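You operate a simulated robot arm through the tools that you are given. There is no shell and no other tool. Be economical: measure what you need, move in short steps, check, and stop when the job is done.

The job below is to be done with a simulated two-armed robot. You get a single attempt, and the scene is never put back.

## Task
Hold the tall tin on the door end of the plank table steady with one hand, lift the red brush out of it with the other and set it down on the door end of the plank table.

Only the result counts: the job must be done as asked and must still hold three seconds after the hand-in. Knocking over, shifting, dropping, spilling or breaking anything else fails it.

## Robot
Two 7-joint arms with two-finger parallel grippers on one trunk, on a base that drives. Base frame: it is fixed to the floor where the robot stands at the start and does not move with it; the origin is under the middle of the robot, x ahead of it, y to its left, z up. Readings come in m, rad, newtons and seconds.
The left shoulder is at the start at [0.05, 0.168, 1.082], the right one opposite. With the tool pointing down near the work surface each hand reaches from about 0.1 to 0.66 m from the robot's upright axis, wherever it stands, measured 20 degrees to its own side. Places, roughly: door end of the plank table [0.8, 0.3, 0.7]; red brush (3x3x10 cm) [0.6, 0.1, 0.8]; tall tin (14x14x16 cm) [0.6, 0.1, 0.8]. Payload 1.57 kg a hand.
The tool frame of a hand sits at the grasp point between the pads (the TCP): z along the fingers, y along the line on which they close. The tips reach 0.03 m beyond it. Largest opening 0.08 m; finger width 0.017, thickness 0.012; the body of the gripper, 0.04 by 0.082 m, starts 0.08 m behind the TCP.
Orientation is that of the tool frame in the base frame, as a unit quaternion [w, x, y, z]. With the fingers straight down and closing along the base's y, the tool's x points along the base's -x, its y along +y and its z along -z.

## Interface
- The arms move only by the tool jog_arm. It takes "left_plan", "right_plan" or both (then of equal length, played together; a hand with none holds still); each is a list of rows, each a list of 7 numbers: the shift along the tool's x, y, z in units of 20 mm (1.0 is 20 mm), then the turn, a rotation vector about the tool's x, y, z in units of 4 degrees (1.0 is 4 degrees), then the finger opening in m, from 0 to 0.08. In form: [[tx, ty, tz, ax, ay, az, grip], ...]. A call has 1 to 12 rows; each row shifts and turns the commanded pose from where the row before left it, along the tool's axes as they then stand. A call with a number of a shift or a turn outside -1 to 1 is refused whole. Each row takes 0.2 s and may step no farther than 0.05 m and 0.15 rad from the row before; otherwise, or with a gripper value out of range, the whole call is refused. A pose out of reach is approached as far as the arm can. The call stops where the force on the tool passes 40 N (or 10 N more than at its start, if that is more) or the arm is blocked; 0.2 s more then pass. Each finger travels about 0.045 m/s and halts on what it meets, pressing with about 20 N; the grip force reading is that of the motor and also rises with nothing between the fingers. The clock runs only during rows and for 0.2 s after the last one: add rows that do not move to give the fingers time. The reply holds the time, the measured pose of the TCP, the force on the tool along the base axes, the opening and the grip force, in the units named above and with some noise, with the torque about the TCP (base axes, N m) and any sound that the robot's microphone picked up.
- Cameras (640 x 400 px; columns grow to the right, rows downward): "scene" is now at [0.1286, 0.0049, 1.2904]; the picture's right is [0.13, -0.99, 0.00], its down [-0.67, -0.09, -0.73] and it looks along [0.73, 0.10, -0.68] (base axes); focal length 268 px, centre (320, 200). "left" rides on the left gripper at [0.072, 0.007, -0.122] in its tool frame; the picture's right is [-0.09, 1.00, 0.00], its down [-0.84, -0.08, -0.54] and it looks along [-0.54, -0.05, 0.84] (tool axes); focal length 238 px, centre (320, 200). "right" rides on the right gripper at [0.072, -0.007, -0.122] in its tool frame; the picture's right is [0.09, 1.00, 0.00], its down [-0.84, 0.08, -0.54] and it looks along [-0.54, 0.05, 0.84] (tool axes); focal length 238 px, centre (320, 200). There is no depth. A picture from a camera that has moved, and an enlarged one, comes with that camera's place and axes in the base frame and with its lens. The place of the scene camera against the robot may be out by one fixed shift of up to 0.018 m in any direction.
- camera(camera): a new picture of that camera. No time passes.
- lift_body(by): slides the trunk up (or, below 0, down) by that many m; the arms and the scene camera ride with it, the base frame stays. It gives what a move gives, with no picture.
- steer(legs): drives the robot by 1 to 6 legs, each [ahead, left, turn to the left] in m, m and rad, along the robot's own axes; the way and the turn of a leg run together, so that a leg with both is an arc; at most 1.5 m and 3.142 rad a leg. The arms and the cameras ride along, it lands a little off, and it stops where it bumps. It gives what a move gives.
- aim_head(pan, tilt): turns the head with the scene camera to pan (to the left, within 1.396 rad either way) and tilt (down, from -0.506 to 1.204), counted from straight ahead of the robot. It gives what a move gives.
- enlarge(camera, box): a new picture of the part [left, top, right, bottom] of that camera's present view, enlarged. No time passes.
- sign_off(): hands the job in; it is judged then, once.

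Go step by step. Nothing tells you exact positions but the pictures and the camera data: compare them with the known pose of the tool, close in by small moves and look again before you grip or let go. The budget is 120 turns and 88 pictures, counting those below and the enlarged ones. Unless the task says otherwise, let go and move clear before handing in, and close with one line.

The tools are called after "Request:" by a JSON object that holds its "fn" and its "kwargs". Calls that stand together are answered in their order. jog_arm: Moves the arms, as the interface text tells. Its arguments: {"type":"object","properties":{"left_plan":{"type":"array","items":{"type":"array","items":{"type":"number"}}},"right_plan":{"type":"array","items":{"type":"array","items":{"type":"number"}}}},"required":[]} The other tools are called the same way: lift_body (by) slides the trunk up or down; steer (legs) drives the base; aim_head (pan, tilt) turns the head that bears the scene camera; camera (camera) takes a picture; enlarge (camera, box) takes an enlarged picture of a part of a camera's view; sign_off () hands the job in.

At the start:

```text
clock: 0.0
left_tool_pos: [0.465, 0.3543, 1.0064]
left_orientation: [-0.001, 0.0, 1.0, 0.0]
left_wrist_force: [0.5, 0.5, -0.4]
left_wrist_torque: [0.0, 0.01, -0.03]
left_opening: 0.0801
left_finger_force: 0.0
right_tool_pos: [0.4965, -0.0669, 1.014]
right_orientation: [0.0, 0.0, 1.0, 0.0]
right_wrist_force: [0.5, 0.4, -0.1]
right_wrist_torque: [-0.01, 0.03, -0.04]
right_opening: 0.0797
right_finger_force: 0.1
trunk travel left (down, up): [-0.25, 0.193]
robot x, y, heading: [0.0007, 0.001, -0.002]
head pan, tilt: [0.134, 0.749]
```

scene: 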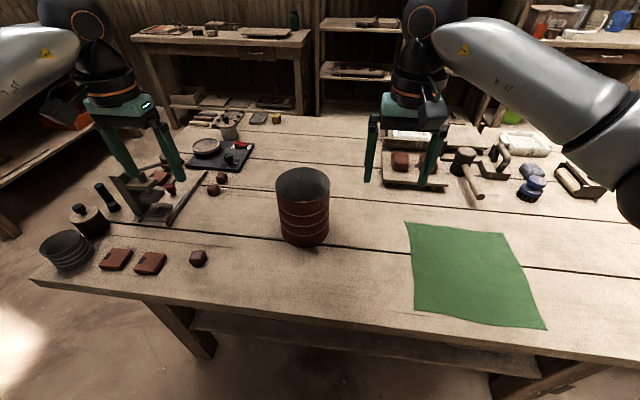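
right: 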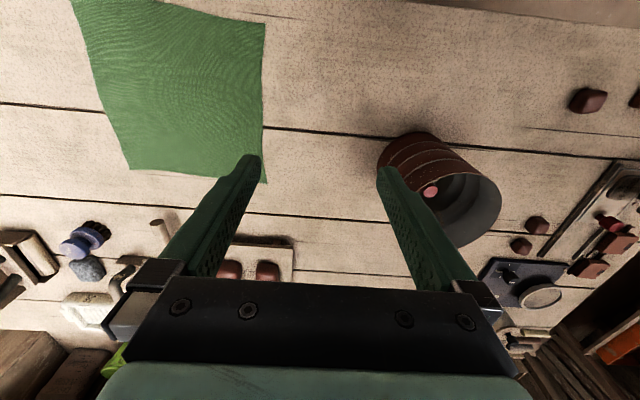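
left: 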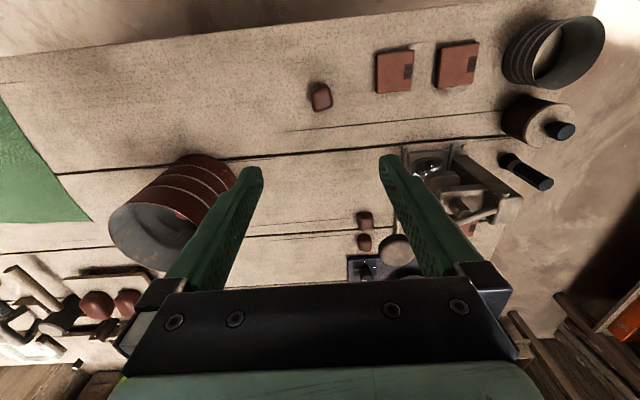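

The tin stands near the middle of the near edge, with the brush inside it. I'll look closer from each camera.

Request:
{"fn": "enlarge", "kwargs": {"camera": "scene", "box": [220, 140, 400, 260]}}

Request:
{"fn": "enlarge", "kwargs": {"camera": "right", "box": [340, 110, 540, 260]}}

Request:
{"fn": "enlarge", "kwargs": {"camera": "left", "box": [90, 130, 290, 290]}}

```text
3.33 times, centred on (310, 200) of scene
camera zoom: at [0.1286, 0.0049, 1.2904], right [0.13, -0.99, 0.0], down [-0.67, -0.09, -0.73], along [0.73, 0.1, -0.68], focal length 893 px, centre (353, 200)
```

zoom: 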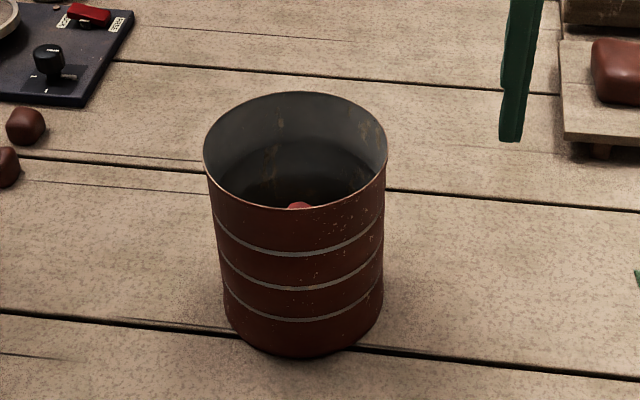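

```text
2.67 times, centred on (440, 185) of right
camera zoom: at [0.4253, -0.0735, 1.1369], right [-0.09, 1.0, 0.0], down [0.84, 0.08, 0.54], along [0.54, 0.05, -0.84], focal length 636 px, centre (0, 240)
```

zoom: 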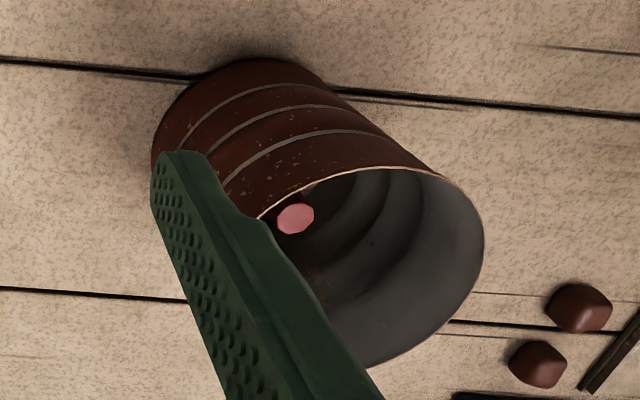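

```text
2.50 times, centred on (190, 210) of left
camera zoom: at [0.3916, 0.3585, 1.1283], right [0.09, 1.0, 0.0], down [0.84, -0.08, 0.54], along [0.54, -0.05, -0.84], focal length 596 px, centre (645, 175)
```

zoom: 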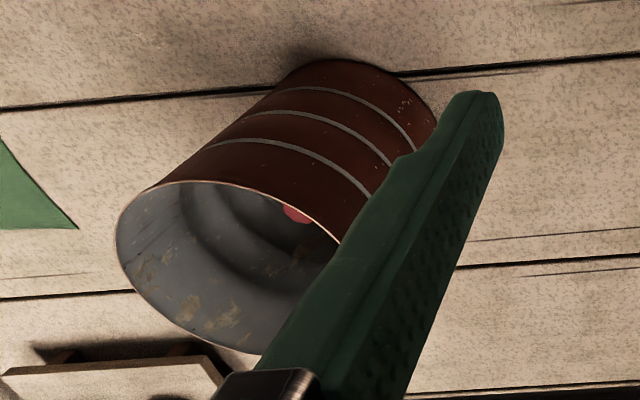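

I place the brush top near (0.598, 0.115, 0.820). The tin is centred near (0.601, 0.1155) with a rim radius of about 0.067 and the rim at z≈0.88. The right hand will pinch the near rim, leaning to the right, and the left hand will take the brush. I'll yaw the right hand first.

Request:
{"fn": "jog_arm", "kwargs": {"right_plan": [[0, 0, 0, 0, 0, -1, 0.08], [0, 0, 0, 0, 0, -1, 0.08], [0, 0, 0, 0, 0, -1, 0.08], [0, 0, 0, 0, 0, -1, 0.08], [0, 0, 0, 0, 0, -1, 0.08], [0, 0, 0, 0, 0, -1, 0.08], [0, 0, 0, 0, 0, -1, 0.08], [0, 0, 0, 0, 0, -1, 0.08], [0, 0, 0, 0, 0, -1, 0.08], [0, 0, 0, 0, 0, -1, 0.08], [0, 0, 0, 0, 0, -1, 0.08], [0, 0, 0, 0, 0, -1, 0.08]]}}

Request:
{"fn": "jog_arm", "kwargs": {"right_plan": [[0, 0, 0, 0, 0, -1, 0.07], [0, 0, 0, 0, 0, -1, 0.06], [0, 0, 0, 0, 0, -1, 0.05], [0, 0, 0, 0, 0, -1, 0.05], [0, 0, 0, 0, 0, -1, 0.05], [0, 0, 0, 0, 0, -1, 0.05], [0, 0, 0, 0, 0, -1, 0.05], [0, 0, 0, 0, 0, -1, 0.05], [0, 0, 0, 0, 0, -1, 0.05], [0, 0, 0, 0, 0, -1, 0.05], [0, 0, 0, 0, 0, -0.5, 0.05]]}}

Request:
{"fn": "jog_arm", "kwargs": {"right_plan": [[0, 0, 0, 0, -1, 0, 0.05], [0, 0, 0, 0, -1, 0, 0.05], [0, 0, 0, 0, -1, 0, 0.05], [0, 0, 0, 0, -1, 0, 0.05], [0, 0, 0, 0, -1, 0, 0.05], [0, 0, 0, 0, -1, 0, 0.05], [0, 0, 0, 0, -1, 0, 0.05], [0, 0, 0, 0, -1, 0, 0.05], [0, 0, 0, 0, -1, 0, 0.05], [0, 0, 0, 0, 0, 0, 0.05]]}}

```text
clock: 2.6
left_tool_pos: [0.4644, 0.3543, 1.0085]
left_orientation: [0.001, 0.0, 1.0, 0.0]
left_wrist_force: [0.4, -0.2, -0.5]
left_wrist_torque: [0.01, 0.06, 0.0]
left_opening: 0.0799
left_finger_force: 0.2
right_tool_pos: [0.4956, -0.0662, 1.0145]
right_orientation: [0.0, -0.408, 0.913, 0.0]
right_wrist_force: [-0.5, -0.3, -0.1]
right_wrist_torque: [-0.01, 0.01, 0.01]
right_opening: 0.0801
right_finger_force: 0.1
trunk travel left (down, up): [-0.25, 0.193]
robot x, y, heading: [0.0021, 0.0021, 0.004]
head pan, tilt: [0.134, 0.749]
```

```text
clock: 5.0
left_tool_pos: [0.4648, 0.3541, 1.0065]
left_orientation: [0.0, 0.0, 1.0, 0.0]
left_wrist_force: [-0.2, -0.5, 0.8]
left_wrist_torque: [-0.01, 0.01, 0.03]
left_opening: 0.0799
left_finger_force: 0.1
right_tool_pos: [0.4975, -0.0662, 1.0154]
right_orientation: [-0.001, -0.423, 0.906, 0.0]
right_wrist_force: [0.4, -0.1, 0.0]
right_wrist_torque: [0.03, 0.02, 0.01]
right_opening: 0.0499
right_finger_force: 0.1
right hand out of reach, approached as far as the arm can: row 1, 2, 3, 4, 5, 6, 7, 8, 9, 10
trunk travel left (down, up): [-0.25, 0.193]
robot x, y, heading: [-0.0024, -0.0005, 0.004]
head pan, tilt: [0.134, 0.749]
```

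```text
clock: 7.2
left_tool_pos: [0.4636, 0.3546, 1.0065]
left_orientation: [0.0, 0.0, 1.0, 0.001]
left_wrist_force: [0.3, -0.7, 0.6]
left_wrist_torque: [0.0, 0.03, -0.03]
left_opening: 0.08
left_finger_force: 0.0
right_tool_pos: [0.4972, -0.0688, 1.014]
right_orientation: [0.281, -0.402, 0.862, 0.131]
right_wrist_force: [-0.8, -0.3, -0.1]
right_wrist_torque: [0.01, -0.01, 0.01]
right_opening: 0.0501
right_finger_force: 0.0
trunk travel left (down, up): [-0.25, 0.193]
robot x, y, heading: [-0.0009, -0.0007, 0.003]
head pan, tilt: [0.134, 0.749]
```

The wrist stops at about 50° of yaw that way, so I'll undo the lean and turn the other way until the tool's x points to +y.

Request:
{"fn": "jog_arm", "kwargs": {"right_plan": [[0, 0, 0, 0, 1, 0, 0.05], [0, 0, 0, 0, 1, 0, 0.05], [0, 0, 0, 0, 1, 0, 0.05], [0, 0, 0, 0, 1, 0, 0.05], [0, 0, 0, 0, 1, 0, 0.05], [0, 0, 0, 0, 1, 0, 0.05], [0, 0, 0, 0, 1, 0, 0.05], [0, 0, 0, 0, 1, 0, 0.05], [0, 0, 0, 0, 1, 0, 0.05], [0, 0, 0, 0, 0, 1, 0.05], [0, 0, 0, 0, 0, 1, 0.05], [0, 0, 0, 0, 0, 1, 0.05]]}}

Request:
{"fn": "jog_arm", "kwargs": {"right_plan": [[0, 0, 0, 0, 0, 1, 0.05], [0, 0, 0, 0, 0, 1, 0.05], [0, 0, 0, 0, 0, 1, 0.05], [0, 0, 0, 0, 0, 1, 0.05], [0, 0, 0, 0, 0, 1, 0.05], [0, 0, 0, 0, 0, 1, 0.05], [0, 0, 0, 0, 0, 1, 0.05], [0, 0, 0, 0, 0, 1, 0.05], [0, 0, 0, 0, 0, 1, 0.05], [0, 0, 0, 0, 0, 1, 0.05], [0, 0, 0, 0, 0, 1, 0.05], [0, 0, 0, 0, 0, 1, 0.05]]}}

Request:
{"fn": "jog_arm", "kwargs": {"right_plan": [[0, 0, 0, 0, 0, 1, 0.05], [0, 0, 0, 0, 0, 1, 0.05], [0, 0, 0, 0, 0, 1, 0.05], [0, 0, 0, 0, 0, 1, 0.05], [0, 0, 0, 0, 0, 1, 0.05], [0, 0, 0, 0, 0, 1, 0.05], [0, 0, 0, 0, 0, 1, 0.05], [0, 0, 0, 0, 0, 1, 0.05], [0, 0, 0, 0, 0, 1, 0.05], [0, 0, 0, 0, 0, 1, 0.05], [0, 0, 0, 0, 0, 1, 0.05], [0, 0, 0, 0, 0, 1, 0.05]]}}

```text
clock: 9.8
left_tool_pos: [0.463, 0.3536, 1.0075]
left_orientation: [0.0, 0.0, 1.0, 0.0]
left_wrist_force: [-0.1, 1.0, 0.3]
left_wrist_torque: [0.01, -0.04, -0.01]
left_opening: 0.0801
left_finger_force: 0.1
right_tool_pos: [0.4972, -0.0676, 1.0148]
right_orientation: [0.0, -0.325, 0.946, 0.0]
right_wrist_force: [-0.3, 0.3, -0.8]
right_wrist_torque: [0.01, -0.01, 0.04]
right_opening: 0.0498
right_finger_force: 0.0
trunk travel left (down, up): [-0.25, 0.193]
robot x, y, heading: [0.0006, 0.0057, 0.002]
head pan, tilt: [0.134, 0.749]
```

```text
clock: 12.4
left_tool_pos: [0.4648, 0.3542, 1.0072]
left_orientation: [0.0, 0.0, 1.0, 0.001]
left_wrist_force: [0.2, 0.0, 0.2]
left_wrist_torque: [0.0, 0.02, 0.01]
left_opening: 0.0801
left_finger_force: 0.1
right_tool_pos: [0.4962, -0.0676, 1.0139]
right_orientation: [0.0, 0.089, 0.996, 0.001]
right_wrist_force: [0.1, 0.2, -0.5]
right_wrist_torque: [-0.01, 0.03, 0.0]
right_opening: 0.0502
right_finger_force: 0.0
trunk travel left (down, up): [-0.25, 0.193]
robot x, y, heading: [0.0008, 0.0024, -0.002]
head pan, tilt: [0.134, 0.749]
```

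```text
clock: 15.0
left_tool_pos: [0.4644, 0.3538, 1.0064]
left_orientation: [0.0, 0.0, 1.0, 0.0]
left_wrist_force: [-0.1, 0.0, 0.4]
left_wrist_torque: [-0.01, 0.0, 0.05]
left_opening: 0.0799
left_finger_force: 0.1
right_tool_pos: [0.4968, -0.0684, 1.0157]
right_orientation: [0.0, 0.485, 0.874, 0.0]
right_wrist_force: [0.0, -0.7, 0.5]
right_wrist_torque: [-0.01, 0.01, 0.01]
right_opening: 0.0499
right_finger_force: 0.1
trunk travel left (down, up): [-0.25, 0.193]
robot x, y, heading: [0.0006, 0.0026, -0.004]
head pan, tilt: [0.134, 0.749]
```

The yaw is at 58°. I'll finish it with 32° more, then lean.

Request:
{"fn": "jog_arm", "kwargs": {"right_plan": [[0, 0, 0, 0, 0, 1, 0.05], [0, 0, 0, 0, 0, 1, 0.05], [0, 0, 0, 0, 0, 1, 0.05], [0, 0, 0, 0, 0, 1, 0.05], [0, 0, 0, 0, 0, 1, 0.05], [0, 0, 0, 0, 0, 1, 0.05], [0, 0, 0, 0, 0, 1, 0.05], [0, 0, 0, 0, 0, 1, 0.05]]}}

Request:
{"fn": "jog_arm", "kwargs": {"right_plan": [[0, 0, 0, 0, 1, 0, 0.05], [0, 0, 0, 0, 1, 0, 0.05], [0, 0, 0, 0, 1, 0, 0.05], [0, 0, 0, 0, 1, 0, 0.05], [0, 0, 0, 0, 1, 0, 0.05], [0, 0, 0, 0, 1, 0, 0.05], [0, 0, 0, 0, 1, 0, 0.05], [0, 0, 0, 0, 1, 0, 0.05], [0, 0, 0, 0, 1, 0, 0.05]]}}

```text
clock: 16.8
left_tool_pos: [0.4643, 0.3535, 1.0071]
left_orientation: [-0.001, 0.0, 1.0, 0.0]
left_wrist_force: [0.4, -0.7, -0.4]
left_wrist_torque: [-0.02, 0.01, 0.01]
left_opening: 0.08
left_finger_force: 0.0
right_tool_pos: [0.4976, -0.0686, 1.0154]
right_orientation: [0.0, 0.708, 0.706, 0.0]
right_wrist_force: [-0.3, 0.1, -0.1]
right_wrist_torque: [0.01, 0.03, 0.0]
right_opening: 0.0501
right_finger_force: 0.1
trunk travel left (down, up): [-0.25, 0.193]
robot x, y, heading: [-0.0006, 0.003, 0.001]
head pan, tilt: [0.134, 0.749]
```

```text
clock: 18.8
left_tool_pos: [0.4639, 0.3541, 1.0055]
left_orientation: [0.0, -0.001, 1.0, 0.0]
left_wrist_force: [0.6, 0.2, 0.0]
left_wrist_torque: [0.01, -0.01, 0.01]
left_opening: 0.08
left_finger_force: 0.1
right_tool_pos: [0.4966, -0.0667, 1.0172]
right_orientation: [-0.219, 0.672, 0.672, 0.219]
right_wrist_force: [0.0, -0.8, 0.5]
right_wrist_torque: [0.0, 0.01, -0.01]
right_opening: 0.0496
right_finger_force: 0.0
trunk travel left (down, up): [-0.25, 0.193]
robot x, y, heading: [0.0021, -0.0012, -0.002]
head pan, tilt: [0.134, 0.749]
```

The orientation is as planned. I'll move to a standoff above the near rim.

Request:
{"fn": "jog_arm", "kwargs": {"right_plan": [[0.379, 0.234, 0.894, 0, 0, 0, 0.05], [0.379, 0.234, 0.894, 0, 0, 0, 0.05], [0.379, 0.234, 0.894, 0, 0, 0, 0.05], [0.379, 0.234, 0.894, 0, 0, 0, 0.05], [0.379, 0.234, 0.894, 0, 0, 0, 0.05], [0.379, 0.234, 0.894, 0, 0, 0, 0.05], [0.379, 0.234, 0.894, 0, 0, 0, 0.05], [0.379, 0.234, 0.894, 0, 0, 0, 0.05]]}}

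Request:
{"fn": "camera", "kwargs": {"camera": "right"}}

Request:
{"fn": "camera", "kwargs": {"camera": "scene"}}

Request:
{"fn": "camera", "kwargs": {"camera": "left"}}

```text
clock: 20.6
left_tool_pos: [0.4647, 0.3541, 1.0059]
left_orientation: [0.0, -0.001, 1.0, 0.0]
left_wrist_force: [0.1, -0.8, 0.4]
left_wrist_torque: [-0.02, -0.01, 0.01]
left_opening: 0.0801
left_finger_force: 0.1
right_tool_pos: [0.5336, 0.0662, 0.934]
right_orientation: [-0.218, 0.673, 0.672, 0.219]
right_wrist_force: [0.2, 0.9, -0.7]
right_wrist_torque: [-0.01, 0.0, 0.03]
right_opening: 0.0498
right_finger_force: 0.1
trunk travel left (down, up): [-0.25, 0.193]
robot x, y, heading: [-0.0002, 0.0015, 0.004]
head pan, tilt: [0.134, 0.749]
```

```text
81 pictures are left
camera right: at [0.5279, 0.0536, 1.0756], right [1.0, 0.07, 0.06], down [0.08, -1.0, -0.05], along [0.05, 0.06, -1.0], focal length 238 px, centre (320, 200)
```

right: 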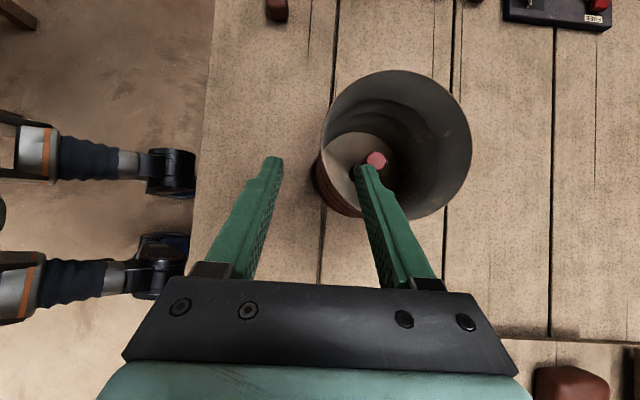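

```text
80 pictures are left
camera scene: at [0.1287, 0.005, 1.2904], right [0.13, -0.99, 0.0], down [-0.67, -0.09, -0.73], along [0.73, 0.1, -0.68], focal length 268 px, centre (320, 200)
```

scene: 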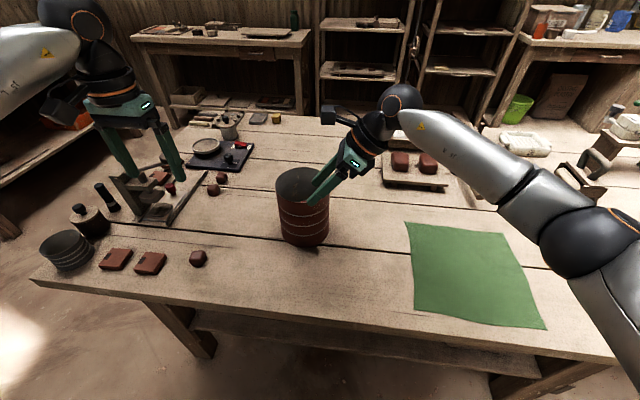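

```text
79 pictures are left
camera left: at [0.3917, 0.3587, 1.1282], right [0.09, 1.0, 0.0], down [0.84, -0.08, 0.54], along [0.54, -0.05, -0.84], focal length 238 px, centre (320, 200)
```

left: 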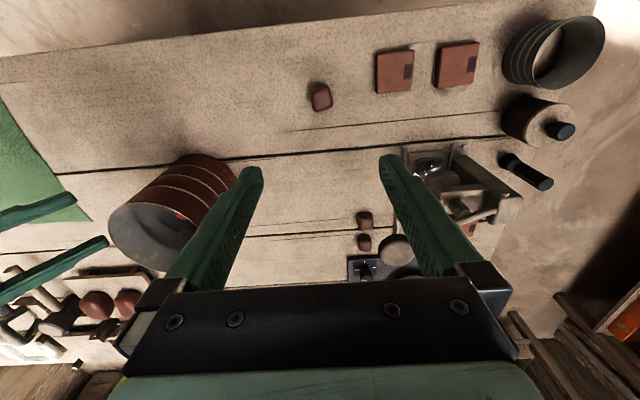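

The fingers straddle the near rim, roughly. I'll enlarge to measure the rim better.

Request:
{"fn": "enlarge", "kwargs": {"camera": "right", "box": [240, 50, 480, 230]}}

Request:
{"fn": "enlarge", "kwargs": {"camera": "scene", "box": [250, 130, 410, 250]}}

```text
2.22 times, centred on (360, 140) of right
camera zoom: at [0.5279, 0.0536, 1.0756], right [1.0, 0.07, 0.06], down [0.08, -1.0, -0.05], along [0.05, 0.06, -1.0], focal length 530 px, centre (231, 333)
```

zoom: 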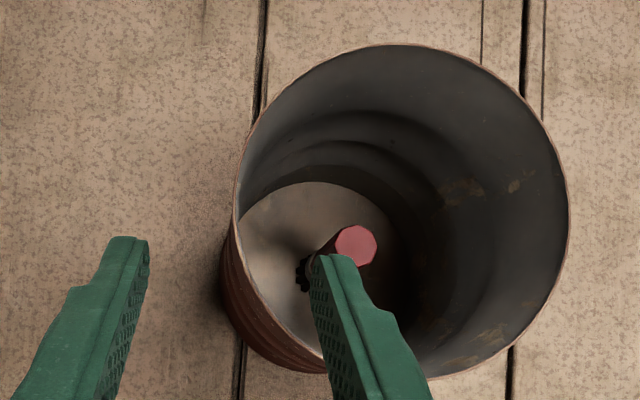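

```text
3.33 times, centred on (330, 190) of scene
camera zoom: at [0.1287, 0.005, 1.2904], right [0.13, -0.99, 0.0], down [-0.67, -0.09, -0.73], along [0.73, 0.1, -0.68], focal length 893 px, centre (287, 233)
```

zoom: 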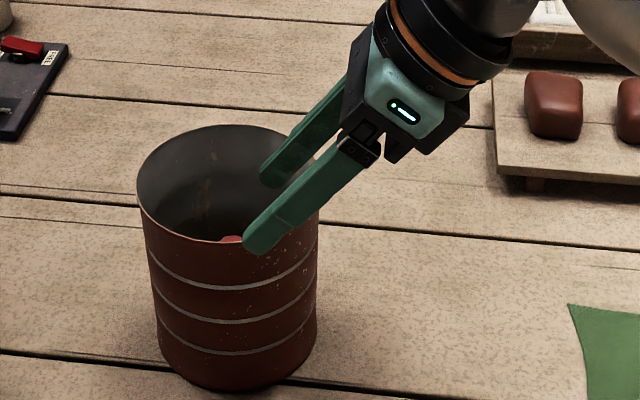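

The rim centre is near (0.599, 0.117) with r≈0.064, so the near wall is at x≈0.5355. I'll advance over the rim along the tool's z.

Request:
{"fn": "jog_arm", "kwargs": {"right_plan": [[0, 0.02, 0.76, 0, 0, 0, 0.044], [0, 0.02, 0.76, 0, 0, 0, 0.044], [0, 0.02, 0.76, 0, 0, 0, 0.044], [-0.03, 0.02, 0.76, 0, 0, 0, 0.044], [-0.03, 0.02, 0.76, 0, 0, 0, 0.044]]}}

Request:
{"fn": "enlarge", "kwargs": {"camera": "right", "box": [240, 50, 480, 230]}}

Request:
{"fn": "enlarge", "kwargs": {"camera": "scene", "box": [250, 130, 410, 250]}}

```text
clock: 21.8
left_tool_pos: [0.4635, 0.3546, 1.0059]
left_orientation: [0.0, 0.0, 1.0, 0.0]
left_wrist_force: [-0.6, 0.5, 0.7]
left_wrist_torque: [0.0, 0.01, 0.02]
left_opening: 0.0802
left_finger_force: 0.0
right_tool_pos: [0.536, 0.1068, 0.8697]
right_orientation: [-0.219, 0.672, 0.673, 0.219]
right_wrist_force: [-0.2, -0.3, 0.7]
right_wrist_torque: [-0.01, 0.02, 0.0]
right_opening: 0.0439
right_finger_force: 0.0
trunk travel left (down, up): [-0.25, 0.193]
robot x, y, heading: [-0.001, 0.0011, 0.004]
head pan, tilt: [0.134, 0.749]
```

```text
2.22 times, centred on (360, 140) of right
camera zoom: at [0.5301, 0.0946, 1.0126], right [1.0, 0.07, 0.05], down [0.08, -1.0, -0.05], along [0.05, 0.06, -1.0], focal length 530 px, centre (231, 333)
```

zoom: 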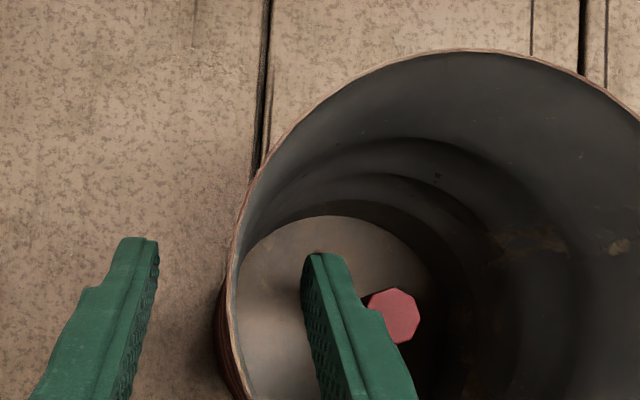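

```text
3.33 times, centred on (330, 190) of scene
camera zoom: at [0.1287, 0.0049, 1.2904], right [0.13, -0.99, 0.0], down [-0.67, -0.09, -0.73], along [0.73, 0.1, -0.68], focal length 893 px, centre (287, 233)
```

zoom: 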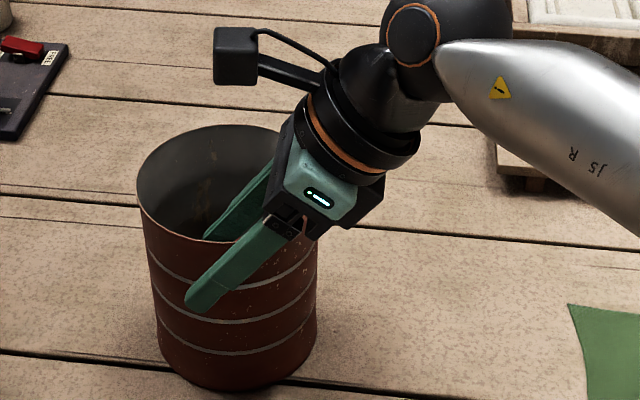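

The wall sits midway between the pads. The right wrist camera sticks up near where the left hand will work, so I'll lean the right hand 12° more and then close on the wall.

Request:
{"fn": "jog_arm", "kwargs": {"right_plan": [[0, 0, 0, 0, 1, 0, 0.044], [0, 0, 0, 0, 1, 0, 0.044], [0, 0, 0, 0, 1, 0, 0.044], [0, 0, 0, 0, 0, 0, 0.044]]}}

Request:
{"fn": "jog_arm", "kwargs": {"right_plan": [[0, 0, 0, 0, 0, 0, 0.03], [0, 0, 0, 0, 0, 0, 0.02], [0, 0, 0, 0, 0, 0, 0.012], [0, 0, 0, 0, 0, 0, 0.008], [0, 0, 0, 0, 0, 0, 0.004], [0, 0, 0, 0, 0, 0, 0.0], [0, 0, 0, 0, 0, 0, 0.0]]}}

Request:
{"fn": "camera", "kwargs": {"camera": "right"}}

Request:
{"fn": "enlarge", "kwargs": {"camera": "scene", "box": [250, 130, 410, 250]}}

```text
clock: 22.8
left_tool_pos: [0.4641, 0.3547, 1.0049]
left_orientation: [0.0, 0.0, 1.0, -0.001]
left_wrist_force: [0.5, 0.3, 0.1]
left_wrist_torque: [-0.01, 0.0, 0.0]
left_opening: 0.0798
left_finger_force: 0.2
right_tool_pos: [0.535, 0.1089, 0.8722]
right_orientation: [-0.288, 0.646, 0.646, 0.288]
right_wrist_force: [-0.4, -0.2, -0.5]
right_wrist_torque: [-0.01, -0.01, -0.02]
right_opening: 0.0441
right_finger_force: 0.1
trunk travel left (down, up): [-0.25, 0.193]
robot x, y, heading: [-0.0015, -0.0007, 0.001]
head pan, tilt: [0.134, 0.749]
```

```text
clock: 24.4
left_tool_pos: [0.4644, 0.3534, 1.0058]
left_orientation: [0.0, 0.001, 1.0, 0.0]
left_wrist_force: [0.7, 0.1, 0.2]
left_wrist_torque: [-0.03, 0.05, 0.01]
left_opening: 0.0802
left_finger_force: 0.1
right_tool_pos: [0.5364, 0.1086, 0.8729]
right_orientation: [-0.286, 0.647, 0.645, 0.289]
right_wrist_force: [0.3, -1.1, 3.3]
right_wrist_torque: [-0.3, -0.01, 0.04]
right_opening: 0.0074
right_finger_force: 19.7
trunk travel left (down, up): [-0.25, 0.193]
robot x, y, heading: [-0.003, 0.0002, 0.001]
head pan, tilt: [0.134, 0.749]
```

```text
74 pictures are left
camera right: at [0.5294, 0.0669, 1.0085], right [1.0, 0.06, 0.07], down [0.08, -0.96, -0.26], along [0.05, 0.26, -0.96], focal length 238 px, centre (320, 200)
```

right: 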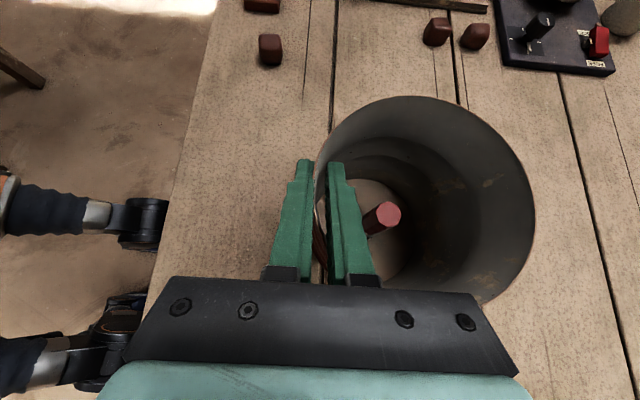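

```text
3.33 times, centred on (330, 190) of scene
camera zoom: at [0.1284, 0.0048, 1.2904], right [0.13, -0.99, 0.0], down [-0.67, -0.09, -0.73], along [0.73, 0.1, -0.68], focal length 893 px, centre (287, 233)
```

zoom: 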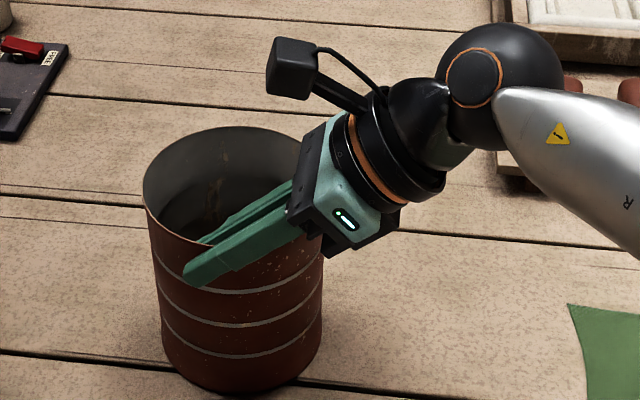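

The right hand has the tin wall (7 mm, 20 N). Next I yaw the left hand 44° where it is, well clear.

Request:
{"fn": "jog_arm", "kwargs": {"left_plan": [[0, 0, 0, 0, 0, 1, 0.07], [0, 0, 0, 0, 0, 1, 0.06], [0, 0, 0, 0, 0, 1, 0.05], [0, 0, 0, 0, 0, 1, 0.05], [0, 0, 0, 0, 0, 1, 0.05], [0, 0, 0, 0, 0, 1, 0.05], [0, 0, 0, 0, 0, 1, 0.05], [0, 0, 0, 0, 0, 1, 0.05], [0, 0, 0, 0, 0, 1, 0.05], [0, 0, 0, 0, 0, 1, 0.05], [0, 0, 0, 0, 0, 1, 0.05]]}}

```text
clock: 26.8
left_tool_pos: [0.4054, 0.2782, 1.0044]
left_orientation: [0.0, 0.372, 0.928, 0.001]
left_wrist_force: [0.4, 0.3, 0.3]
left_wrist_torque: [0.01, 0.0, 0.02]
left_opening: 0.0499
left_finger_force: 0.0
left hand out of reach, approached as far as the arm can: row 6, 7, 8, 9, 10, 11
right_tool_pos: [0.5358, 0.1091, 0.873]
right_orientation: [-0.287, 0.647, 0.645, 0.289]
right_wrist_force: [0.9, -0.9, 4.9]
right_wrist_torque: [-0.31, -0.05, 0.04]
right_opening: 0.0069
right_finger_force: 19.8
trunk travel left (down, up): [-0.25, 0.193]
robot x, y, heading: [0.0007, -0.0009, -0.005]
head pan, tilt: [0.134, 0.749]
```

The wrist limit pulled the hand back slightly, but the yaw of 43.7° was reached. I'll move toward a point above and to the left of the tin, kept high.

Request:
{"fn": "jog_arm", "kwargs": {"left_plan": [[-0.92, 0.198, -0.21, 0, 0, 0, 0.05], [-0.92, 0.198, -0.21, 0, 0, 0, 0.05], [-0.92, 0.198, -0.21, 0, 0, 0, 0.05], [-0.92, 0.198, -0.21, 0, 0, 0, 0.05], [-0.92, 0.198, -0.21, 0, 0, 0, 0.05], [-0.92, 0.198, -0.21, 0, 0, 0, 0.05], [-0.92, 0.198, -0.21, 0, 0, 0, 0.05], [-0.92, 0.198, -0.21, 0, 0, 0, 0.05], [-0.92, 0.198, -0.21, 0, 0, 0, 0.05], [-0.92, 0.198, -0.21, 0, 0, 0, 0.05], [-0.92, 0.198, -0.21, 0, 0, 0, 0.05], [-0.92, 0.198, -0.21, 0, 0, 0, 0.05]]}}

Request:
{"fn": "camera", "kwargs": {"camera": "left"}}

Request:
{"fn": "camera", "kwargs": {"camera": "scene"}}

```text
clock: 29.4
left_tool_pos: [0.4849, 0.1803, 1.0319]
left_orientation: [0.0, 0.373, 0.928, 0.001]
left_wrist_force: [0.7, 0.1, -0.7]
left_wrist_torque: [0.02, 0.0, -0.02]
left_opening: 0.05
left_finger_force: 0.1
left hand out of reach, approached as far as the arm can: row 2, 3, 4, 5, 6, 7, 8, 9, 10, 11, 12
right_tool_pos: [0.5361, 0.1092, 0.8737]
right_orientation: [-0.288, 0.646, 0.646, 0.288]
right_wrist_force: [0.2, 1.1, 6.0]
right_wrist_torque: [-0.22, -0.05, 0.03]
right_opening: 0.0069
right_finger_force: 20.4
trunk travel left (down, up): [-0.25, 0.193]
robot x, y, heading: [0.0023, 0.0029, -0.003]
head pan, tilt: [0.134, 0.749]
```

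```text
72 pictures are left
camera left: at [0.437, 0.2326, 1.1532], right [0.76, 0.66, 0.0], down [0.55, -0.64, 0.54], along [0.36, -0.41, -0.84], focal length 238 px, centre (320, 200)
```

left: 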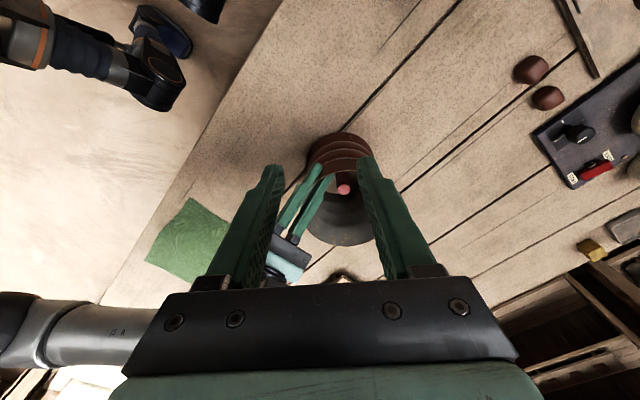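

```text
71 pictures are left
camera scene: at [0.1281, 0.0048, 1.2904], right [0.13, -0.99, 0.0], down [-0.67, -0.09, -0.73], along [0.73, 0.1, -0.68], focal length 268 px, centre (320, 200)
```

scene: 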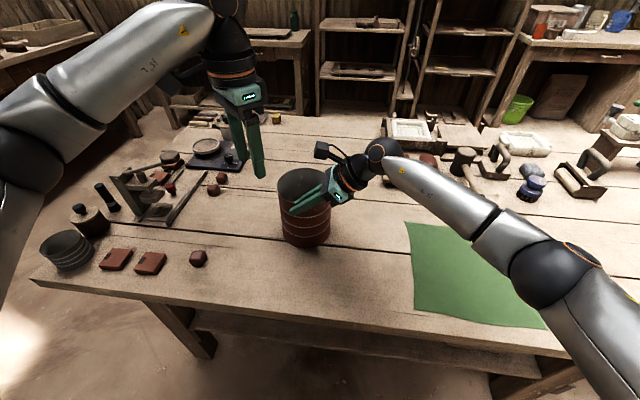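

The left wrist is at its limit at this yaw. I'll unwind it to about 20°, which still clears the right camera, and then move in.

Request:
{"fn": "jog_arm", "kwargs": {"left_plan": [[0, 0, 0, 0, 0, -1, 0.05], [0, 0, 0, 0, 0, -1, 0.05], [0, 0, 0, 0, 0, -1, 0.05], [0, 0, 0, 0, 0, -1, 0.05], [0, 0, 0, 0, 0, -1, 0.05], [0, 0, 0, 0, 0, -1, 0.05]]}}

Request:
{"fn": "jog_arm", "kwargs": {"left_plan": [[-0.97, 0.087, -0.15, 0, 0, 0, 0.05], [-0.97, 0.087, -0.15, 0, 0, 0, 0.05], [-0.97, 0.087, -0.15, 0, 0, 0, 0.05], [-0.97, 0.087, -0.15, 0, 0, 0, 0.05], [-0.97, 0.087, -0.15, 0, 0, 0, 0.05], [-0.97, 0.087, -0.15, 0, 0, 0, 0.05]]}}

```text
clock: 30.8
left_tool_pos: [0.4824, 0.1821, 1.0307]
left_orientation: [0.0, 0.173, 0.985, -0.001]
left_wrist_force: [0.1, 0.0, -0.2]
left_wrist_torque: [-0.01, 0.02, 0.02]
left_opening: 0.0499
left_finger_force: 0.1
right_tool_pos: [0.5365, 0.1098, 0.8737]
right_orientation: [-0.287, 0.646, 0.646, 0.288]
right_wrist_force: [0.4, 1.7, 6.5]
right_wrist_torque: [-0.24, -0.03, 0.01]
right_opening: 0.0069
right_finger_force: 20.0
trunk travel left (down, up): [-0.25, 0.193]
robot x, y, heading: [0.0031, 0.0039, -0.001]
head pan, tilt: [0.134, 0.749]
```

```text
clock: 32.2
left_tool_pos: [0.5747, 0.1556, 1.0446]
left_orientation: [0.0, 0.174, 0.985, 0.0]
left_wrist_force: [0.5, 0.7, -0.1]
left_wrist_torque: [0.0, 0.03, -0.04]
left_opening: 0.05
left_finger_force: 0.1
left hand out of reach, approached as far as the arm can: row 6
right_tool_pos: [0.5344, 0.1105, 0.8737]
right_orientation: [-0.287, 0.646, 0.646, 0.288]
right_wrist_force: [-0.1, 0.3, 7.8]
right_wrist_torque: [-0.24, -0.04, 0.04]
right_opening: 0.0067
right_finger_force: 19.9
trunk travel left (down, up): [-0.25, 0.193]
robot x, y, heading: [0.002, 0.0023, -0.001]
head pan, tilt: [0.134, 0.749]
```

The left hand is at the edge of its reach this high up, so I'll lower it first and then go in over the tin.

Request:
{"fn": "jog_arm", "kwargs": {"left_plan": [[-0.053, -0.147, 0.85, 0, 0, 0, 0.05], [-0.053, -0.147, 0.85, 0, 0, 0, 0.05], [-0.053, -0.147, 0.85, 0, 0, 0, 0.05], [-0.053, -0.147, 0.85, 0, 0, 0, 0.05], [-0.4, -0.22, 0.85, 0, 0, 0, 0.05], [-0.5, -0.3, 0.2, 0, 0, 0, 0.05]]}}

Request:
{"fn": "camera", "kwargs": {"camera": "left"}}

Request:
{"fn": "camera", "kwargs": {"camera": "right"}}

Request:
{"fn": "enlarge", "kwargs": {"camera": "scene", "box": [220, 70, 420, 250]}}

```text
clock: 33.6
left_tool_pos: [0.5894, 0.1264, 0.9576]
left_orientation: [0.0, 0.172, 0.985, 0.0]
left_wrist_force: [-0.4, 0.0, 0.3]
left_wrist_torque: [-0.02, 0.0, -0.01]
left_opening: 0.0502
left_finger_force: 0.0
right_tool_pos: [0.536, 0.1095, 0.8729]
right_orientation: [-0.286, 0.646, 0.646, 0.288]
right_wrist_force: [0.6, 0.5, 7.2]
right_wrist_torque: [-0.38, -0.07, -0.03]
right_opening: 0.0067
right_finger_force: 19.9
trunk travel left (down, up): [-0.25, 0.193]
robot x, y, heading: [0.0002, 0.0005, 0.0]
head pan, tilt: [0.134, 0.749]
```

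```text
70 pictures are left
camera left: at [0.525, 0.156, 1.0789], right [0.43, 0.9, 0.0], down [0.76, -0.36, 0.54], along [0.49, -0.23, -0.84], focal length 238 px, centre (320, 200)
```

left: 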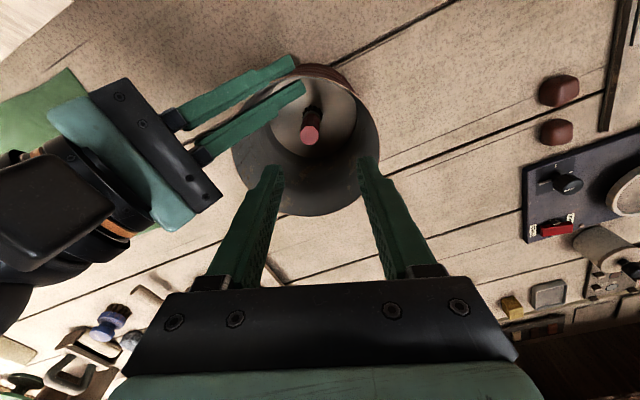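

```text
69 pictures are left
camera right: at [0.529, 0.067, 1.0086], right [1.0, 0.06, 0.07], down [0.08, -0.96, -0.26], along [0.05, 0.26, -0.96], focal length 238 px, centre (320, 200)
```

right: 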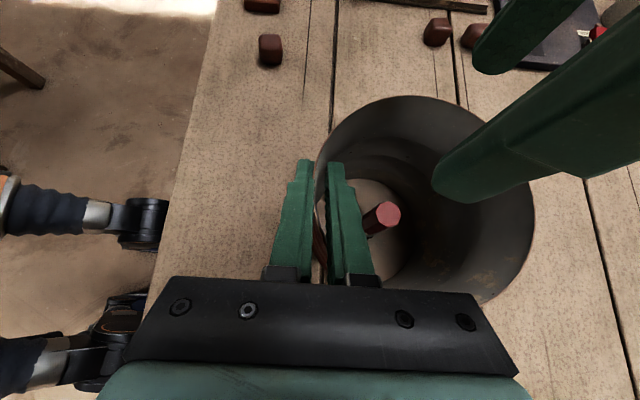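

```text
2.22 times, centred on (320, 160) of scene
camera zoom: at [0.128, 0.0047, 1.2905], right [0.13, -0.99, 0.0], down [-0.67, -0.09, -0.73], along [0.73, 0.1, -0.68], focal length 595 px, centre (320, 289)
```

zoom: 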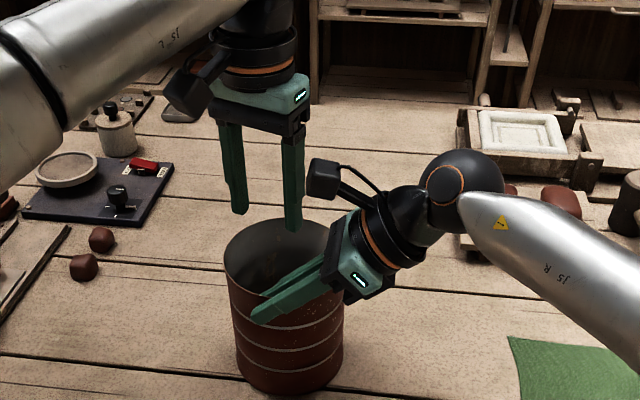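

The triangulated brush top is at about (0.595, 0.112, 0.824). I'll centre over it, go down part way, and check.

Request:
{"fn": "jog_arm", "kwargs": {"left_plan": [[-0.25, -0.29, 0, 0, 0, 0, 0.046], [-0.25, -0.29, 0.6, 0, 0, 0, 0.046], [0, 0, 0.9, 0, 0, 0, 0.046], [0, 0, 0.9, 0, 0, 0, 0.046]]}}

Request:
{"fn": "camera", "kwargs": {"camera": "left"}}

Request:
{"fn": "enlarge", "kwargs": {"camera": "right", "box": [280, 80, 560, 290]}}

```text
clock: 34.6
left_tool_pos: [0.5965, 0.1124, 0.908]
left_orientation: [0.001, 0.174, 0.985, 0.0]
left_wrist_force: [1.3, 0.4, 0.3]
left_wrist_torque: [0.0, 0.01, -0.01]
left_opening: 0.0459
left_finger_force: 0.1
right_tool_pos: [0.5361, 0.1097, 0.8726]
right_orientation: [-0.288, 0.645, 0.647, 0.288]
right_wrist_force: [0.6, 0.2, 7.8]
right_wrist_torque: [-0.27, -0.05, 0.03]
right_opening: 0.0068
right_finger_force: 20.6
trunk travel left (down, up): [-0.25, 0.193]
robot x, y, heading: [-0.0005, 0.0011, 0.002]
head pan, tilt: [0.134, 0.749]
```

```text
67 pictures are left
camera left: at [0.5307, 0.1407, 1.0294], right [0.43, 0.9, 0.0], down [0.76, -0.36, 0.54], along [0.49, -0.23, -0.84], focal length 238 px, centre (320, 200)
```

left: 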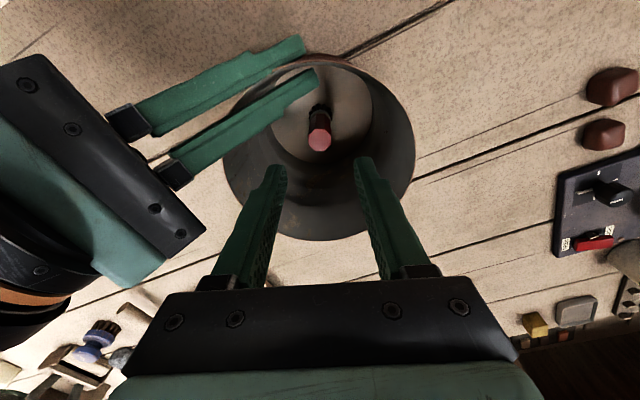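

```text
1.90 times, centred on (420, 185) of right
camera zoom: at [0.5291, 0.067, 1.0086], right [1.0, 0.06, 0.07], down [0.08, -0.96, -0.26], along [0.05, 0.26, -0.96], focal length 454 px, centre (130, 229)
```

zoom: 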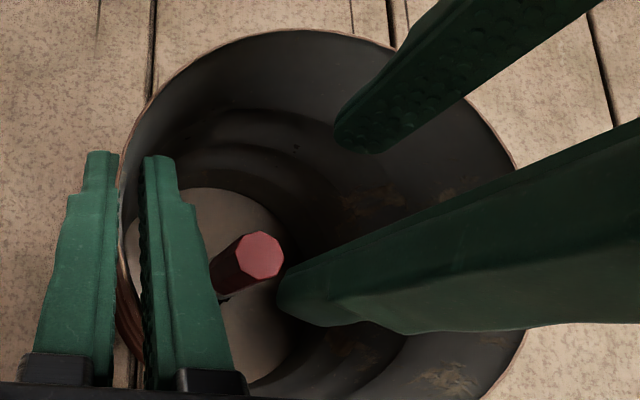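

The brush is centred between the fingers to within about 2–3 mm. I'll go down to z≈0.806.

Request:
{"fn": "jog_arm", "kwargs": {"left_plan": [[0.1, 0, 0.85, 0, 0, 0, 0.046], [0, 0, 0.85, 0, 0, 0, 0.046], [0, 0, 0.85, 0, 0, 0, 0.046], [0, 0, 0.85, 0, 0, 0, 0.046], [0, 0, 0.85, 0, 0, 0, 0.046], [0, 0, 0.85, 0, 0, 0, 0.046]]}}

Request:
{"fn": "camera", "kwargs": {"camera": "left"}}

Request:
{"fn": "enlarge", "kwargs": {"camera": "right", "box": [280, 80, 560, 290]}}

```text
clock: 36.0
left_tool_pos: [0.5939, 0.1129, 0.8068]
left_orientation: [0.0, 0.174, 0.985, -0.001]
left_wrist_force: [0.7, 0.4, 0.5]
left_wrist_torque: [0.0, 0.01, 0.0]
left_opening: 0.046
left_finger_force: 0.0
right_tool_pos: [0.5343, 0.1093, 0.8731]
right_orientation: [-0.288, 0.645, 0.647, 0.287]
right_wrist_force: [-0.3, 0.2, 7.8]
right_wrist_torque: [-0.26, -0.05, 0.04]
right_opening: 0.007
right_finger_force: 20.3
trunk travel left (down, up): [-0.25, 0.193]
robot x, y, heading: [0.0026, -0.0025, -0.0]
head pan, tilt: [0.134, 0.749]
```

```text
65 pictures are left
camera left: at [0.5288, 0.1422, 0.9277], right [0.43, 0.9, 0.0], down [0.76, -0.36, 0.54], along [0.49, -0.23, -0.84], focal length 238 px, centre (320, 200)
```

left: 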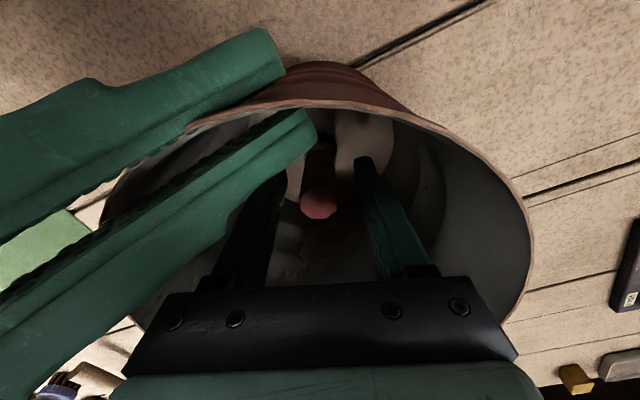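

```text
1.90 times, centred on (420, 185) of right
camera zoom: at [0.5291, 0.067, 1.0086], right [1.0, 0.06, 0.07], down [0.08, -0.96, -0.26], along [0.05, 0.26, -0.96], focal length 454 px, centre (130, 229)
```

zoom: 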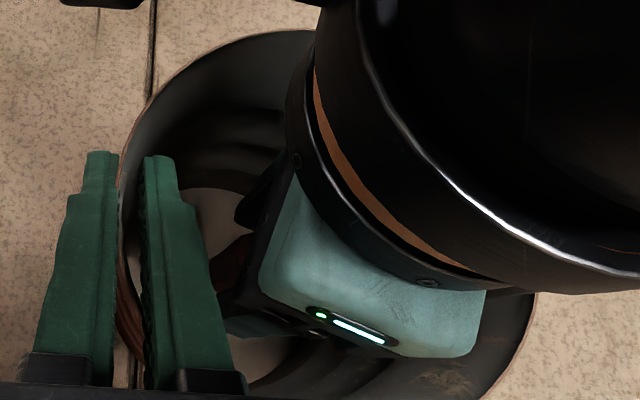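

The brush is between the pads. I'll nudge 3 mm toward it and close gently.

Request:
{"fn": "jog_arm", "kwargs": {"left_plan": [[0.15, 0, 0, 0, 0, 0, 0.04], [0, 0, 0, 0, 0, 0, 0.034], [0, 0, 0, 0, 0, 0, 0.028], [0, 0, 0, 0, 0, 0, 0.022], [0, 0, 0, 0, 0, 0, 0.016], [0, 0, 0, 0, 0, 0, 0.008], [0, 0, 0, 0, 0, 0, 0.0], [0, 0, 0, 0, 0, 0, 0.0]]}}

Request:
{"fn": "camera", "kwargs": {"camera": "left"}}

```text
clock: 37.8
left_tool_pos: [0.5913, 0.114, 0.806]
left_orientation: [0.001, 0.173, 0.985, -0.001]
left_wrist_force: [0.1, -0.5, -0.6]
left_wrist_torque: [-0.01, -0.03, -0.01]
left_opening: 0.0229
left_finger_force: 19.4
right_tool_pos: [0.5356, 0.1094, 0.8739]
right_orientation: [-0.287, 0.646, 0.646, 0.288]
right_wrist_force: [0.9, 0.7, 7.9]
right_wrist_torque: [-0.28, -0.05, 0.02]
right_opening: 0.0067
right_finger_force: 19.5
trunk travel left (down, up): [-0.25, 0.193]
robot x, y, heading: [-0.0002, 0.0012, -0.001]
head pan, tilt: [0.134, 0.749]
```

```text
63 pictures are left
camera left: at [0.5256, 0.1431, 0.9286], right [0.43, 0.9, 0.0], down [0.76, -0.36, 0.54], along [0.49, -0.23, -0.84], focal length 238 px, centre (320, 200)
```

left: 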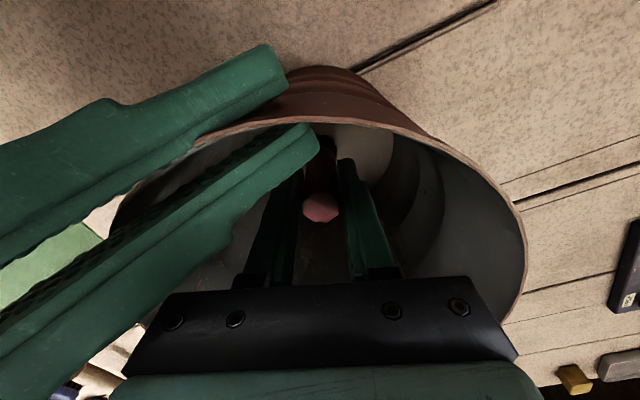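

The brush is gripped (23 mm, 19 N). I'll lift straight up.

Request:
{"fn": "jog_arm", "kwargs": {"left_plan": [[0, 0, -0.5, 0, 0, 0, 0.0], [0, 0, -0.7, 0, 0, 0, 0.0], [0, 0, -0.8, 0, 0, 0, 0.0], [0, 0, -0.8, 0, 0, 0, 0.0], [0, 0, -0.8, 0, 0, 0, 0.0], [0, 0, -0.8, 0, 0, 0, 0.0], [0, 0, -0.8, 0, 0, 0, 0.0], [0, 0, -0.8, 0, 0, 0, 0.0], [0, 0, -0.8, 0, 0, 0, 0.0], [0, 0, -0.8, 0, 0, 0, 0.0], [0, 0, -0.8, 0, 0, 0, 0.0]]}}

Request:
{"fn": "camera", "kwargs": {"camera": "left"}}

Request:
{"fn": "enlarge", "kwargs": {"camera": "scene", "box": [220, 70, 420, 250]}}

```text
clock: 40.2
left_tool_pos: [0.5908, 0.1172, 0.9741]
left_orientation: [0.001, 0.174, 0.985, -0.001]
left_wrist_force: [0.4, -0.4, -0.8]
left_wrist_torque: [0.01, 0.0, 0.0]
left_opening: 0.0226
left_finger_force: 20.2
right_tool_pos: [0.5359, 0.109, 0.8735]
right_orientation: [-0.288, 0.645, 0.647, 0.287]
right_wrist_force: [-0.1, 0.2, 9.5]
right_wrist_torque: [-0.35, -0.01, 0.0]
right_opening: 0.0067
right_finger_force: 20.0
trunk travel left (down, up): [-0.25, 0.193]
robot x, y, heading: [-0.003, -0.0013, 0.0]
head pan, tilt: [0.134, 0.749]
```

```text
62 pictures are left
camera left: at [0.5239, 0.1452, 1.0962], right [0.43, 0.9, 0.0], down [0.76, -0.36, 0.54], along [0.49, -0.23, -0.84], focal length 238 px, centre (320, 200)
```

left: 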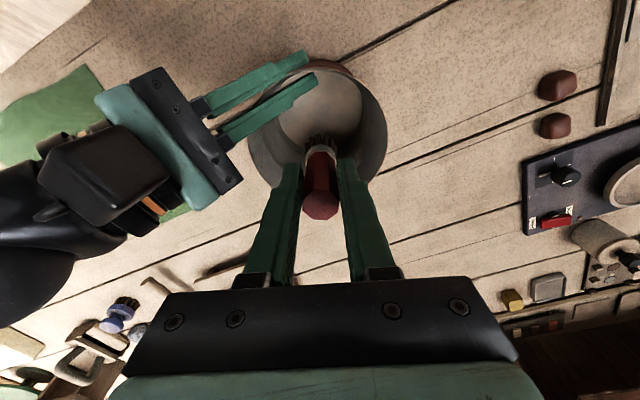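

```text
2.22 times, centred on (320, 160) of scene
camera zoom: at [0.1279, 0.0048, 1.2905], right [0.13, -0.99, 0.0], down [-0.67, -0.09, -0.73], along [0.73, 0.1, -0.68], focal length 595 px, centre (320, 289)
```

zoom: 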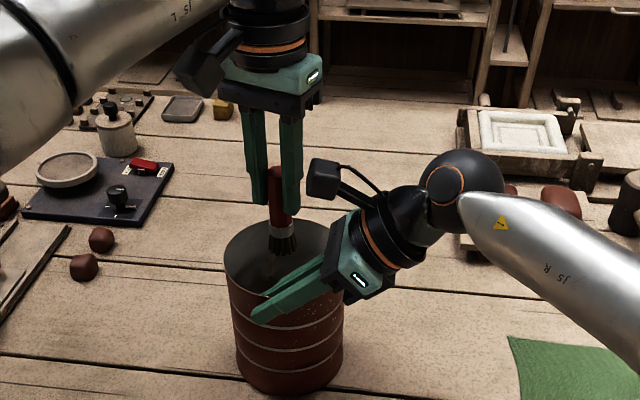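

The brush is out, bristles down, with the bristles about level with the rim. I'll go up a little more, then left to a free spot near (0.585, 0.265).

Request:
{"fn": "jog_arm", "kwargs": {"left_plan": [[0.3, -0.1, -0.8, 0, 0, 0, 0.0], [0.1, 0, -0.5, 0, 0, 0, 0.0], [0, 0, 0, 0, 0, 0, 0.0]]}}

Request:
{"fn": "camera", "kwargs": {"camera": "left"}}

```text
clock: 41.0
left_tool_pos: [0.5815, 0.1163, 1.0024]
left_orientation: [0.0, 0.173, 0.985, 0.0]
left_wrist_force: [-0.1, 0.3, -1.4]
left_wrist_torque: [0.0, 0.0, 0.02]
left_opening: 0.0226
left_finger_force: 19.7
right_tool_pos: [0.5352, 0.1096, 0.8743]
right_orientation: [-0.287, 0.646, 0.646, 0.288]
right_wrist_force: [0.5, -0.1, 8.7]
right_wrist_torque: [-0.29, -0.05, 0.0]
right_opening: 0.0066
right_finger_force: 20.3
trunk travel left (down, up): [-0.25, 0.193]
robot x, y, heading: [-0.0014, 0.0017, 0.0]
head pan, tilt: [0.134, 0.749]
```

```text
60 pictures are left
camera left: at [0.5149, 0.1445, 1.1242], right [0.43, 0.9, 0.0], down [0.76, -0.36, 0.54], along [0.49, -0.23, -0.84], focal length 238 px, centre (320, 200)
```

left: 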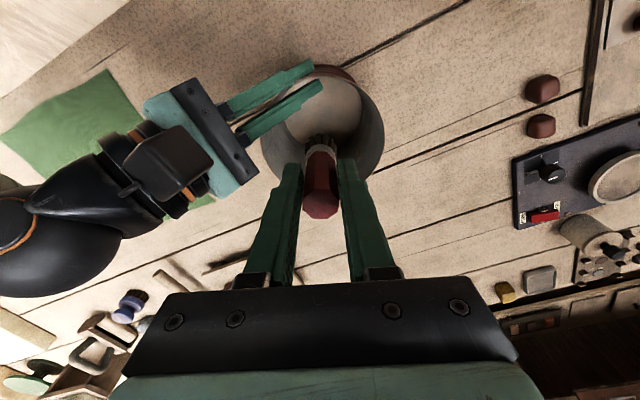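

The bristles are clear of the rim. I'll move left.

Request:
{"fn": "jog_arm", "kwargs": {"left_plan": [[0.34, 0.94, 0, 0, 0, 0, 0.0], [0.34, 0.94, 0, 0, 0, 0, 0.0], [0.34, 0.94, 0, 0, 0, 0, 0.0], [0.34, 0.94, 0, 0, 0, 0, 0.0], [0.34, 0.94, 0, 0, 0, 0, 0.0], [0.34, 0.94, 0, 0, 0, 0, 0.0], [0.34, 0.94, 0, 0, 0, 0, 0.0], [0.2, 0.55, 0, 0, 0, 0, 0.0]]}}

Request:
{"fn": "camera", "kwargs": {"camera": "left"}}

Request:
{"fn": "camera", "kwargs": {"camera": "scene"}}

```text
clock: 42.8
left_tool_pos: [0.5801, 0.2063, 0.9992]
left_orientation: [0.0, 0.171, 0.985, 0.0]
left_wrist_force: [-0.1, 0.8, -0.6]
left_wrist_torque: [0.0, 0.01, 0.04]
left_opening: 0.0227
left_finger_force: 20.1
left hand out of reach, approached as far as the arm can: row 5, 6, 7, 8
right_tool_pos: [0.5357, 0.1074, 0.8732]
right_orientation: [-0.288, 0.645, 0.647, 0.288]
right_wrist_force: [-0.4, 2.2, 9.5]
right_wrist_torque: [-0.33, -0.03, 0.0]
right_opening: 0.0068
right_finger_force: 20.3
trunk travel left (down, up): [-0.25, 0.193]
robot x, y, heading: [0.0012, -0.0002, -0.002]
head pan, tilt: [0.134, 0.749]
```

```text
59 pictures are left
camera left: at [0.5144, 0.2344, 1.1209], right [0.43, 0.9, 0.0], down [0.76, -0.36, 0.54], along [0.49, -0.23, -0.84], focal length 238 px, centre (320, 200)
```

left: 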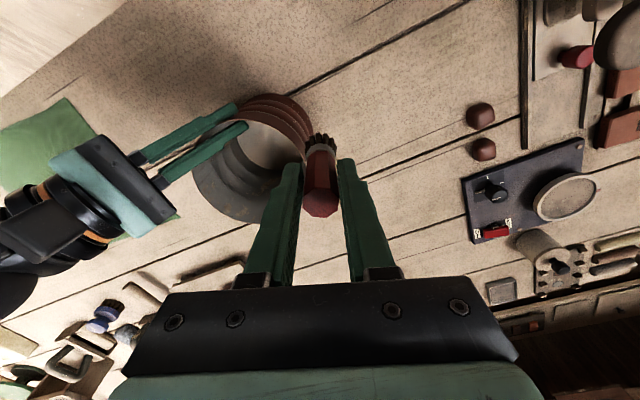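

```text
58 pictures are left
camera scene: at [0.1279, 0.0048, 1.2905], right [0.13, -0.99, 0.0], down [-0.67, -0.09, -0.73], along [0.73, 0.1, -0.68], focal length 268 px, centre (320, 200)
```

scene: 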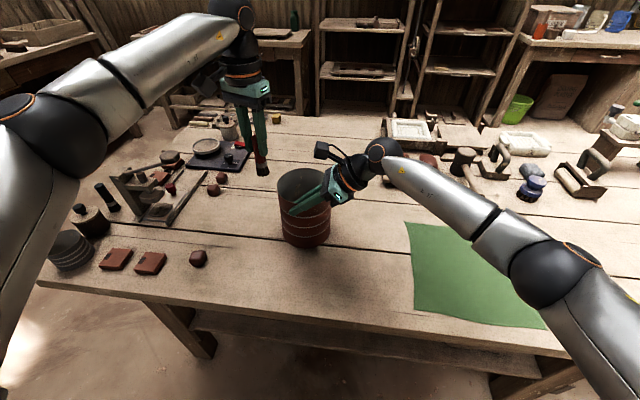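

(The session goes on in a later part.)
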